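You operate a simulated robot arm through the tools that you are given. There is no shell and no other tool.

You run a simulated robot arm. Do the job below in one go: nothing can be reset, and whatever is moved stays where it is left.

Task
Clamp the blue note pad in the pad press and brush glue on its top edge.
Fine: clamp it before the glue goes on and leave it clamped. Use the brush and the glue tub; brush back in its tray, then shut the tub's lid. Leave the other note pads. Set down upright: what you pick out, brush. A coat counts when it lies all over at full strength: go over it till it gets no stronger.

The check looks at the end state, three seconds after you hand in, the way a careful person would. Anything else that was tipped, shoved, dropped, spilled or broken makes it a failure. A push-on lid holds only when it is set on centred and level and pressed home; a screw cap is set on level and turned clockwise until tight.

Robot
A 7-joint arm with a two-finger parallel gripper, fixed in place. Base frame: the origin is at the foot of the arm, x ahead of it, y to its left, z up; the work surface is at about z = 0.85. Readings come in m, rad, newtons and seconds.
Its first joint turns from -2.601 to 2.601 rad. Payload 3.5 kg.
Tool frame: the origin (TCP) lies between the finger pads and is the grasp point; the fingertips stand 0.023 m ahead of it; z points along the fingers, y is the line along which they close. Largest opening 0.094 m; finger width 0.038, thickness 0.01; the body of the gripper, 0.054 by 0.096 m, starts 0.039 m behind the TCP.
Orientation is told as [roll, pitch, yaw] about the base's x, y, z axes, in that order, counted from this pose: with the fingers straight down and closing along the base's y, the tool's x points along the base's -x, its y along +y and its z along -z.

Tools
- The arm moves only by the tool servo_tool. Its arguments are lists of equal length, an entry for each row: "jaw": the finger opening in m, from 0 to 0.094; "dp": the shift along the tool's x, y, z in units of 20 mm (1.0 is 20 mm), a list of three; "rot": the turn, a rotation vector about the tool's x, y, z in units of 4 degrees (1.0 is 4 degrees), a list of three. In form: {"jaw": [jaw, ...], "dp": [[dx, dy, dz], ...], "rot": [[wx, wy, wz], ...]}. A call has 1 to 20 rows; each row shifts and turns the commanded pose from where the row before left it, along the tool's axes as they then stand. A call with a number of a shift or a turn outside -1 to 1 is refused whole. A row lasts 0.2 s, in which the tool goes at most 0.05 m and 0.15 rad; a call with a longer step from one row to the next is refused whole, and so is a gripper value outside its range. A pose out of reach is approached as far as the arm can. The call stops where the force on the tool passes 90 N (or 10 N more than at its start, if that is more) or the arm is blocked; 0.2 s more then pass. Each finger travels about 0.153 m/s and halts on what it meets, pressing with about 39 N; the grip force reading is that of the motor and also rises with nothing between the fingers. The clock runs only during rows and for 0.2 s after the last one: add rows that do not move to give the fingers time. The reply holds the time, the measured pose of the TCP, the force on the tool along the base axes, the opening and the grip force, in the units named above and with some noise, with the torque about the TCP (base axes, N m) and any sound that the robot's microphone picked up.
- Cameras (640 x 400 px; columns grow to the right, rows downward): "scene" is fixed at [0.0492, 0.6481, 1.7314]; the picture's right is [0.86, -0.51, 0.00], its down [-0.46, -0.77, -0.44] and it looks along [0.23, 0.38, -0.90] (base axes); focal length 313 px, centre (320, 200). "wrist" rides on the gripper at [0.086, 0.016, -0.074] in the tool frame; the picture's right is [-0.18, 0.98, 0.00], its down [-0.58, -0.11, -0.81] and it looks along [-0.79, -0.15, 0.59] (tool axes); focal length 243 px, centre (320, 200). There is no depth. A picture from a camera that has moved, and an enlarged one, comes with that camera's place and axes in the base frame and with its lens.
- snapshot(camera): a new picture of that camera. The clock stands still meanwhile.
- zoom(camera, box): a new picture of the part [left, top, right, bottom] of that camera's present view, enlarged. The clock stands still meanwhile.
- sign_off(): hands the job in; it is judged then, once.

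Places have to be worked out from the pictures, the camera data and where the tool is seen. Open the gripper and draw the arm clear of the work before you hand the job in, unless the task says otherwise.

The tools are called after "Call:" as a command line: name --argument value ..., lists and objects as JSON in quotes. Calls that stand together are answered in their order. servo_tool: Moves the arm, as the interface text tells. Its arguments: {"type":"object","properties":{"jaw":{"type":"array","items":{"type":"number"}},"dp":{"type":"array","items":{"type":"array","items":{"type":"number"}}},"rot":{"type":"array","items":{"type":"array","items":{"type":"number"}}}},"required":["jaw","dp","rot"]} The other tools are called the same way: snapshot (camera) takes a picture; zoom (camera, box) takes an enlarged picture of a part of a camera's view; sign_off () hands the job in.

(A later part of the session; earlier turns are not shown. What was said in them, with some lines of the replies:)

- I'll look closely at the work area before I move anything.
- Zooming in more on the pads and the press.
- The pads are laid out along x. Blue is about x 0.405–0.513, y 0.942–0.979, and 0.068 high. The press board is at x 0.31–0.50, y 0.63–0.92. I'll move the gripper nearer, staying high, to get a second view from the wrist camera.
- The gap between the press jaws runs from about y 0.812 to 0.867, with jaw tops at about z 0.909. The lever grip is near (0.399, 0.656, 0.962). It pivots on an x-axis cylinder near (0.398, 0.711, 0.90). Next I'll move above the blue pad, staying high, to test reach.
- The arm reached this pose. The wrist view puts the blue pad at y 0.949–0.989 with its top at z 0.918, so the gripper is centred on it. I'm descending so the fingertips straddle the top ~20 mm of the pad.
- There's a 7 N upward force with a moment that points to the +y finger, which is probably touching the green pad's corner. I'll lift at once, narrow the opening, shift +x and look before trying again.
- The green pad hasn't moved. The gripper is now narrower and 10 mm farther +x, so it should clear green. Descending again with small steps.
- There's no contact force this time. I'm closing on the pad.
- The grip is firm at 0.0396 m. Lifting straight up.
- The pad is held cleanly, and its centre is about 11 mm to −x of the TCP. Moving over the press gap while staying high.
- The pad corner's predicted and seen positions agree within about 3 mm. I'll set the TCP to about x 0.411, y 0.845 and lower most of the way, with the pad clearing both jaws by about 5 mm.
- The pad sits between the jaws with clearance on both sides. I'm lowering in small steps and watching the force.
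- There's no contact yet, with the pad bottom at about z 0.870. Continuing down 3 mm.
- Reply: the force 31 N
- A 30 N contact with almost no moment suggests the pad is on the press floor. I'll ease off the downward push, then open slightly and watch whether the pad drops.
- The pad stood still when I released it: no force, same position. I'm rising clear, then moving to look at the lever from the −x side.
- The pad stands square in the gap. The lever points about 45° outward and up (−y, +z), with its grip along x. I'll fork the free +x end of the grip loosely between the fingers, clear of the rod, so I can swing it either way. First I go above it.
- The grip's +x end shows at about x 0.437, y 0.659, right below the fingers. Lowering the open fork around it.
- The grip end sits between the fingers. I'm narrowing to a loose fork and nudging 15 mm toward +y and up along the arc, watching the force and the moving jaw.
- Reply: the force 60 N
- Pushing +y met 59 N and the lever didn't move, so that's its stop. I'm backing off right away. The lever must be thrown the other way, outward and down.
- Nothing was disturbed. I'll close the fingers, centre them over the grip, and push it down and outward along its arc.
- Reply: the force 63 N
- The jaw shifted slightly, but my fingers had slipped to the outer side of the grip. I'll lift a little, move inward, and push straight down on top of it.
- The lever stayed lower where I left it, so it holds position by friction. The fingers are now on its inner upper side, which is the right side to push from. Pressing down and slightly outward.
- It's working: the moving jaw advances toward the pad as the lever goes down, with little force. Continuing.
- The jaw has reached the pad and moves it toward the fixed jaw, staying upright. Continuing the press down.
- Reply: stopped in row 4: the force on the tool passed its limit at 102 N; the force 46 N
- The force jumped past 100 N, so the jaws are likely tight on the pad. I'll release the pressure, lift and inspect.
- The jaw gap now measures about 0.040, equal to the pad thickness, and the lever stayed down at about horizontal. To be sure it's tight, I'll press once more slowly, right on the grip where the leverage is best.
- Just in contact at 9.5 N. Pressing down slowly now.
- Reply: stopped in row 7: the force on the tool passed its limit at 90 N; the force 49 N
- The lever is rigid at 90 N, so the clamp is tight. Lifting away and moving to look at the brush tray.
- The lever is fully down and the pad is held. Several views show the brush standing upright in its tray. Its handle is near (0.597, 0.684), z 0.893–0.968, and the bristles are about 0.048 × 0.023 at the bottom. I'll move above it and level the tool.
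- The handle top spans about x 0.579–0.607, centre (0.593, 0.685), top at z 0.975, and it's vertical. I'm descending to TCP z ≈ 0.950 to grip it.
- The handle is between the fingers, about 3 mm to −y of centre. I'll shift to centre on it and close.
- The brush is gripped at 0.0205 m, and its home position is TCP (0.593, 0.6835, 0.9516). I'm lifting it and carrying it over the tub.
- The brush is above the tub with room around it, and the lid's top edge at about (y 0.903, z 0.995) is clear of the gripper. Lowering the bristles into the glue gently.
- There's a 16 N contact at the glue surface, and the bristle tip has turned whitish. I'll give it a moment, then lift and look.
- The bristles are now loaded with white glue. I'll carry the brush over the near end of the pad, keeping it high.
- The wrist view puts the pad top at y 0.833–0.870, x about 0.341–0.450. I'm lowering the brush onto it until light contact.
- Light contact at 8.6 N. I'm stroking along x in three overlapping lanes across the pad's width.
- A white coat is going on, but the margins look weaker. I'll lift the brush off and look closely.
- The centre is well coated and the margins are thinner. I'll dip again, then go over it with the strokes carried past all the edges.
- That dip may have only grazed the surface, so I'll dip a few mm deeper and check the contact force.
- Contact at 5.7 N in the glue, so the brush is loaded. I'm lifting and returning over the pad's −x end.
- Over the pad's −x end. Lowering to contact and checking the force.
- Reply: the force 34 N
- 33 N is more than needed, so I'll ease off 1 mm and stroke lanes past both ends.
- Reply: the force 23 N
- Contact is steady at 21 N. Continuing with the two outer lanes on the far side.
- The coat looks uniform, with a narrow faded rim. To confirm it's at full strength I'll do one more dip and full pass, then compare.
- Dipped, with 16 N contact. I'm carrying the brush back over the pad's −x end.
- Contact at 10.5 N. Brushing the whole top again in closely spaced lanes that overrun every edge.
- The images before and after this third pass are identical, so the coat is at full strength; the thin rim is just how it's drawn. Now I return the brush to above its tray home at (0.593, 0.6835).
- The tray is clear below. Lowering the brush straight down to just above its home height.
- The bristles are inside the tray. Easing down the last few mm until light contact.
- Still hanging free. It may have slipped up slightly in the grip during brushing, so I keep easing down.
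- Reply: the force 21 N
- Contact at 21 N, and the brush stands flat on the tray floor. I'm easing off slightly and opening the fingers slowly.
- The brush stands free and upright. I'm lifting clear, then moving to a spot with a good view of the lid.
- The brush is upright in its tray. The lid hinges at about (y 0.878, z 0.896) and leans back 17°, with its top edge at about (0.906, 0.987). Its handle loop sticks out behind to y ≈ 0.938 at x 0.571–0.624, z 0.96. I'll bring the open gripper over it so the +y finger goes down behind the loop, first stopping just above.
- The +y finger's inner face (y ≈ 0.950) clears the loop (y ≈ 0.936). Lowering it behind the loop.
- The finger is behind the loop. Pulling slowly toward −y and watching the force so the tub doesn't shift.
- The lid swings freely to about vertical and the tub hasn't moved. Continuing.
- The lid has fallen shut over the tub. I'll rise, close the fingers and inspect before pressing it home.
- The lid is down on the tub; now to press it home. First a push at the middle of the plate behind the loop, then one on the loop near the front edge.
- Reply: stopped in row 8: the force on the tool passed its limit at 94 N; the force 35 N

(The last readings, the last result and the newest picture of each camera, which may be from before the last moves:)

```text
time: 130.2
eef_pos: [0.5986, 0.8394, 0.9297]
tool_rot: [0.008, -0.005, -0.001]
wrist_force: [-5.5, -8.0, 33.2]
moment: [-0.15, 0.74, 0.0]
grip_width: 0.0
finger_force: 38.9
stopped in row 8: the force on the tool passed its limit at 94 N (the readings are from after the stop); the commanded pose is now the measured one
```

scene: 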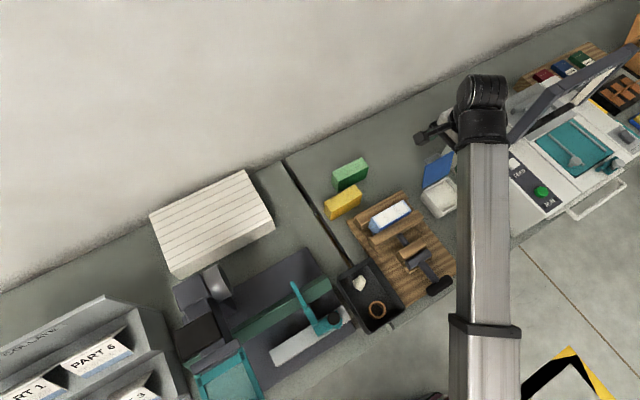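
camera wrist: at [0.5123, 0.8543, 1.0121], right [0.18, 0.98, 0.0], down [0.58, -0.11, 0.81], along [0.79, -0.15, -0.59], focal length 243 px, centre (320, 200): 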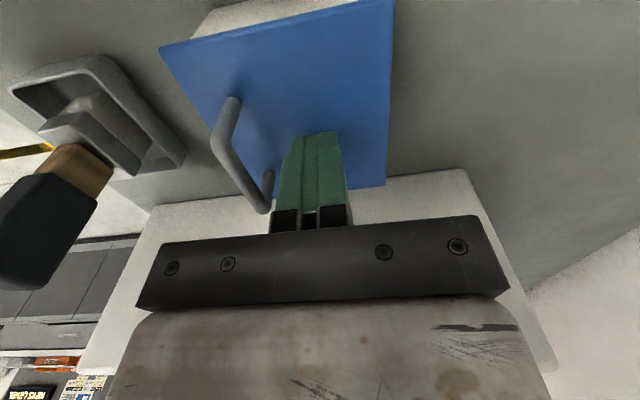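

It reached 94 N at the middle with the lid plate at z ≈ 0.907. Next I'll press near the front on the loop.

Call:
servo_tool --jaw '[0.0, 0.0, 0.0, 0.0, 0.0, 0.0, 0.0, 0.0, 0.0, 0.0]' --dp '[[0, 0, -0.5], [0, 0, -1], [0, 0, -1], [0, 0, -0.3], [0.2, -0.9, 0], [0, -0.9, 0], [0, 0, 0.4], [0, 0, 0.3], [0, 0, 0.2], [0, 0, 0]]' --rot '[[0.09, 0, 0], [0, 0, 0], [0, 0, 0], [0, 0, 0], [0, 0, 0], [0, 0, 0], [0, 0, 0], [0, 0, 0], [0, 0, 0], [0, 0, 0]]'

Call:
snapshot --camera "wrist"

Call:
zoom --camera "scene" --box '[410, 160, 490, 230]'

```text
time: 132.4
eef_pos: [0.5971, 0.8049, 0.9619]
tool_rot: [-0.001, -0.004, 0.0]
wrist_force: [-0.2, -0.2, -0.9]
moment: [0.01, 0.01, -0.01]
grip_width: 0.0
finger_force: 38.5
```

```text
taken
camera wrist: at [0.5087, 0.8198, 1.0379], right [0.18, 0.98, 0.0], down [0.58, -0.11, 0.81], along [0.8, -0.15, -0.59], focal length 243 px, centre (320, 200)
```

wrist: 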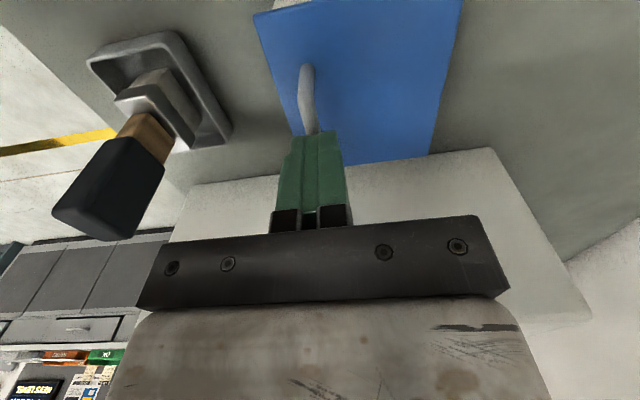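

```text
5.71 times, centred on (450, 195) of scene
camera zoom: at [0.0492, 0.6481, 1.7314], right [0.86, -0.51, 0.0], down [-0.46, -0.77, -0.44], along [0.23, 0.38, -0.9], focal length 1786 px, centre (-423, 229)
```

zoom: 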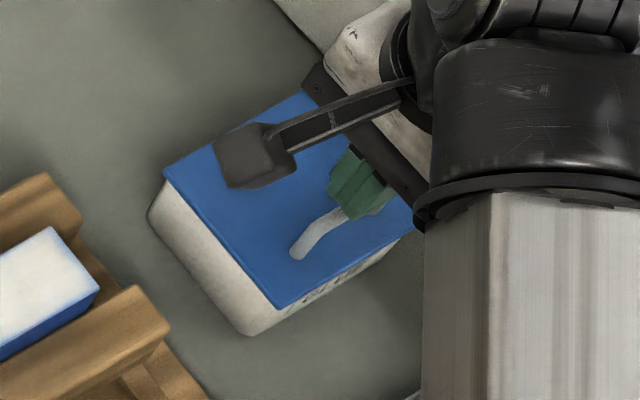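

The fingers are right above the loop bar. Pressing down on it slowly.

Call:
servo_tool --jaw '[0.0, 0.0, 0.0, 0.0, 0.0, 0.0, 0.0, 0.0, 0.0, 0.0, 0.0, 0.0, 0.0, 0.0]' --dp '[[0, 0, 0.1], [0, 0, 0.1], [0, 0, 0.1], [0, 0, 0.05], [0, 0, 0.05], [0, 0, 0.05], [0, 0, 0.05], [0, 0, 0.05], [0, 0, 0.05], [0, 0, 0.05], [0, 0, 0.05], [0, 0, 0.05], [0, 0, 0.05], [0, 0, 0]]' --rot '[[0, 0, 0], [0, 0, 0], [0, 0, 0], [0, 0, 0], [0, 0, 0], [0, 0, 0], [0, 0, 0], [0, 0, 0], [0, 0, 0], [0, 0, 0], [0, 0, 0], [0, 0, 0], [0, 0, 0], [0, 0, 0]]'

```text
time: 134.6
eef_pos: [0.595, 0.8028, 0.9601]
tool_rot: [0.005, -0.011, 0.001]
wrist_force: [-0.5, 2.2, 67.5]
moment: [-0.1, 1.31, -0.3]
grip_width: 0.0002
finger_force: 39.4
stopped in row 10: the force on the tool passed its limit at 91 N (the readings are from after the stop); the commanded pose is now the measured one
```

91 N on the front as well, with the lid rigid. Lifting away to check that the lid sits level and closed.

Call:
servo_tool --jaw '[0.0, 0.0, 0.0, 0.0, 0.0, 0.0, 0.0, 0.0, 0.0, 0.0, 0.0, 0.0, 0.0]' --dp '[[0, 0, -0.3], [0, 0, -1], [0, 0, -1], [0, 0, -1], [0, 0, -1], [0, 0, -1], [0.8, -0.5, -1], [1, -0.6, 0], [1, -0.6, 0], [1, 0, 0], [0.5, 0, 0], [0, 0, 0], [0, 0, 0]]' --rot '[[0.07, 0, 0], [0, 0, 0], [0, 0, 0], [0, 0, 0], [0, 0, 0], [0, 0, 0], [0, 0, 0], [0, 0, 0], [0, 0, 0], [0, 0, 0], [0, 0, 0], [0, 0, 0], [0, 0, 0]]'

Call:
snapshot --camera "wrist"

Call:
zoom --camera "scene" --box '[415, 165, 475, 225]'

Call:
zoom --camera "wrist" --box '[300, 30, 460, 170]'

```text
time: 137.4
eef_pos: [0.5093, 0.7707, 1.0793]
tool_rot: [-0.005, -0.007, 0.0]
wrist_force: [0.4, -0.2, 0.8]
moment: [0.04, -0.03, 0.01]
grip_width: 0.0
finger_force: 39.0
```

```text
taken
camera wrist: at [0.4226, 0.7861, 1.1535], right [0.18, 0.98, 0.0], down [0.58, -0.11, 0.81], along [0.8, -0.15, -0.58], focal length 243 px, centre (320, 200)
```

wrist: 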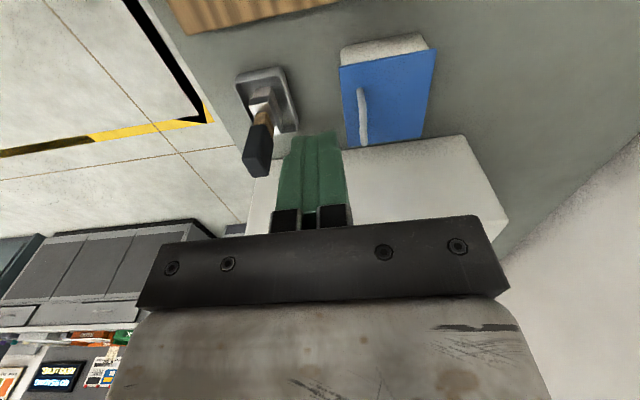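

```text
6.67 times, centred on (445, 195) of scene
camera zoom: at [0.0492, 0.6481, 1.7314], right [0.86, -0.51, 0.0], down [-0.46, -0.77, -0.44], along [0.23, 0.38, -0.9], focal length 2084 px, centre (-513, 233)
```

zoom: 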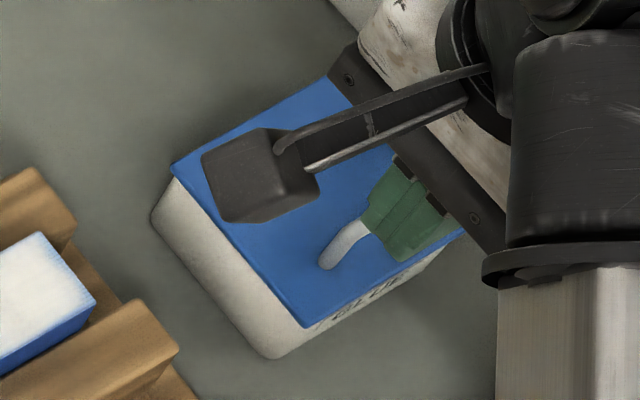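

```text
2.86 times, centred on (380, 100) of wrist
camera zoom: at [0.4226, 0.7861, 1.1535], right [0.18, 0.98, 0.0], down [0.58, -0.11, 0.81], along [0.8, -0.15, -0.58], focal length 693 px, centre (149, 486)
```

zoom: 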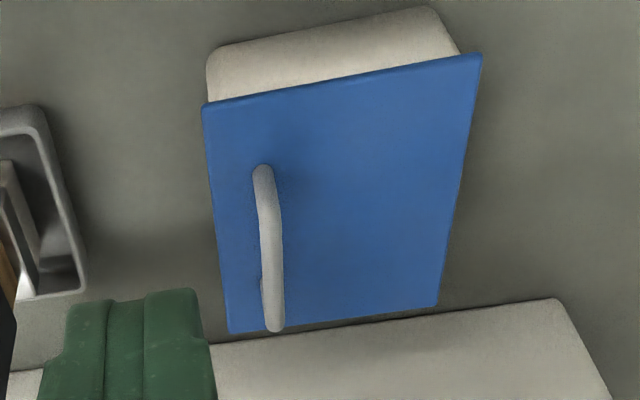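

The lid sits flat. Its front and rear near corners come out at the same height, and its top at z ≈ 0.907 fits the rim plus plate thickness. I'll open the gripper, draw the arm up and back from the work, and check the whole scene.

Call:
servo_tool --jaw '[0.0, 0.02, 0.04, 0.06, 0.06, 0.06, 0.06, 0.06, 0.06, 0.06, 0.06, 0.06, 0.06, 0.06, 0.06, 0.06, 0.06, 0.06]' --dp '[[0, 0, -1], [0, 0, -1], [0, 0, -1], [0, 0, -1], [0, 0, -1], [0, 0, -1], [0, 0, -1], [0, -1, -1], [0, -1, 0], [0, -1, 0], [0, -1, 0], [0, -1, 0], [0, -1, 0], [0, -1, 0], [0, -1, 0], [0, -1, 0], [0, -1, 0], [0, 0, 0]]' --rot '[[0, 0, 0], [0, 0, 0], [0, 0, 0], [0, 0, 0], [0, 0, 0], [0, 0, 0], [0, 0, 0], [0, 0, 0], [0, 0, 0], [0, 0, 0], [0, 0, 0], [0, 0, 0], [0, 0, 0], [0, 0, 0], [0, 0, 0], [0, 0, 0], [0, 0, 0], [0, 0, 0]]'

Call:
snapshot --camera "scene"

Call:
zoom --camera "scene" --box '[340, 140, 500, 300]'

Call:
zoom --camera "scene" --box '[410, 165, 470, 225]'

```text
time: 141.2
eef_pos: [0.5345, 0.6006, 1.1601]
tool_rot: [0.006, -0.016, -0.002]
wrist_force: [-0.3, 0.0, -0.5]
moment: [0.04, -0.02, 0.04]
grip_width: 0.0598
finger_force: 0.1
out of reach, approached as far as the arm can: row 7, 8, 9, 10, 11, 12, 13, 14, 15, 16, 17
```

```text
taken
```

scene: 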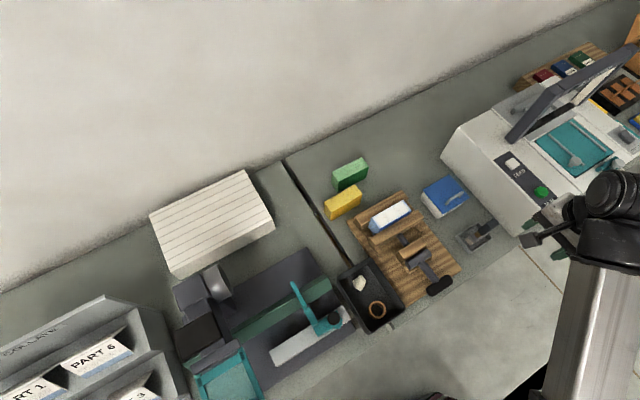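

```text
2.50 times, centred on (420, 220) of scene
camera zoom: at [0.0492, 0.6481, 1.7314], right [0.86, -0.51, 0.0], down [-0.46, -0.77, -0.44], along [0.23, 0.38, -0.9], focal length 782 px, centre (70, 150)
```

zoom: 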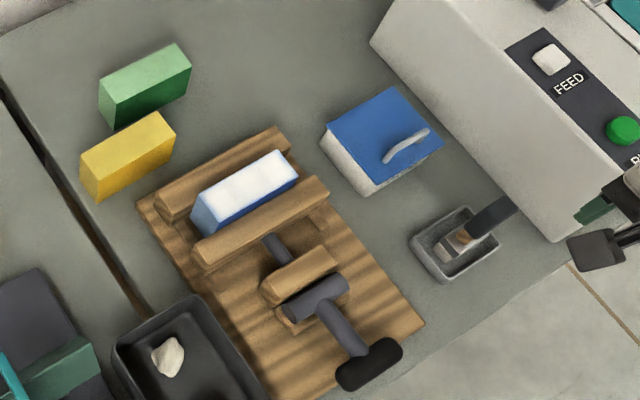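

```text
6.67 times, centred on (440, 195) of scene
camera zoom: at [0.0492, 0.6481, 1.7314], right [0.86, -0.51, 0.0], down [-0.46, -0.77, -0.44], along [0.23, 0.38, -0.9], focal length 2084 px, centre (-480, 233)
```

zoom: 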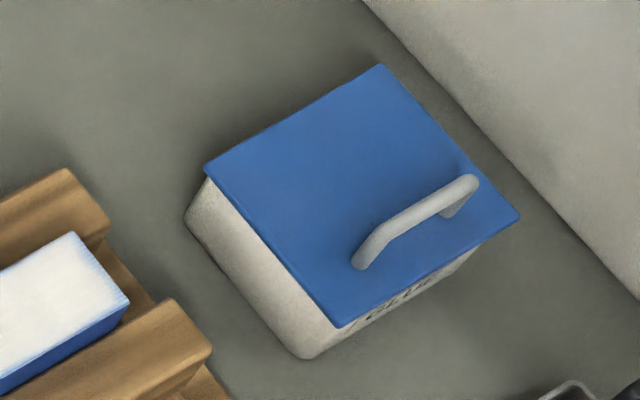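

The final view shows everything in place:
- **Press:** the pad is clamped with the lever down and its top edge coated.
- **Brush:** upright in its tray.
- **Tub:** lid shut and level, and the tub hasn't moved.
- **Other pads:** untouched.

The gripper is open and clear of the work, so I'm handing in.

Call:
sign_off

```text
The job is handed in.
```

The blue note pad is clamped in the press with glue over its whole top edge, and I've handed the job in. I don't have the check's verdict yet.

- **Clamp:** I clamped the pad before any glue went on. The lever is fully down and didn't budge under a second push of about 90 N.
- **Glue:** I dipped the brush and went over the top edge three times, re-dipping before each pass. The last two looked the same, so I took the coat as full strength. A thin faded rim stays around the edges in the pictures; going past the edges didn't change it, so I took it to be how the coat is drawn.
- **Brush:** It is back in its tray, standing upright as I found it.
- **Tub lid:** It is shut, and I pressed it at the middle and the front to about 90 N. It looks level, but I heard no click, so I can't be sure it latches.
- **Other pads:** The green and yellow pads are where they were. On my first try at the blue pad, a finger touched the corner of the green one; I backed off and it hadn't moved.

The gripper is open and the arm is clear of the work.
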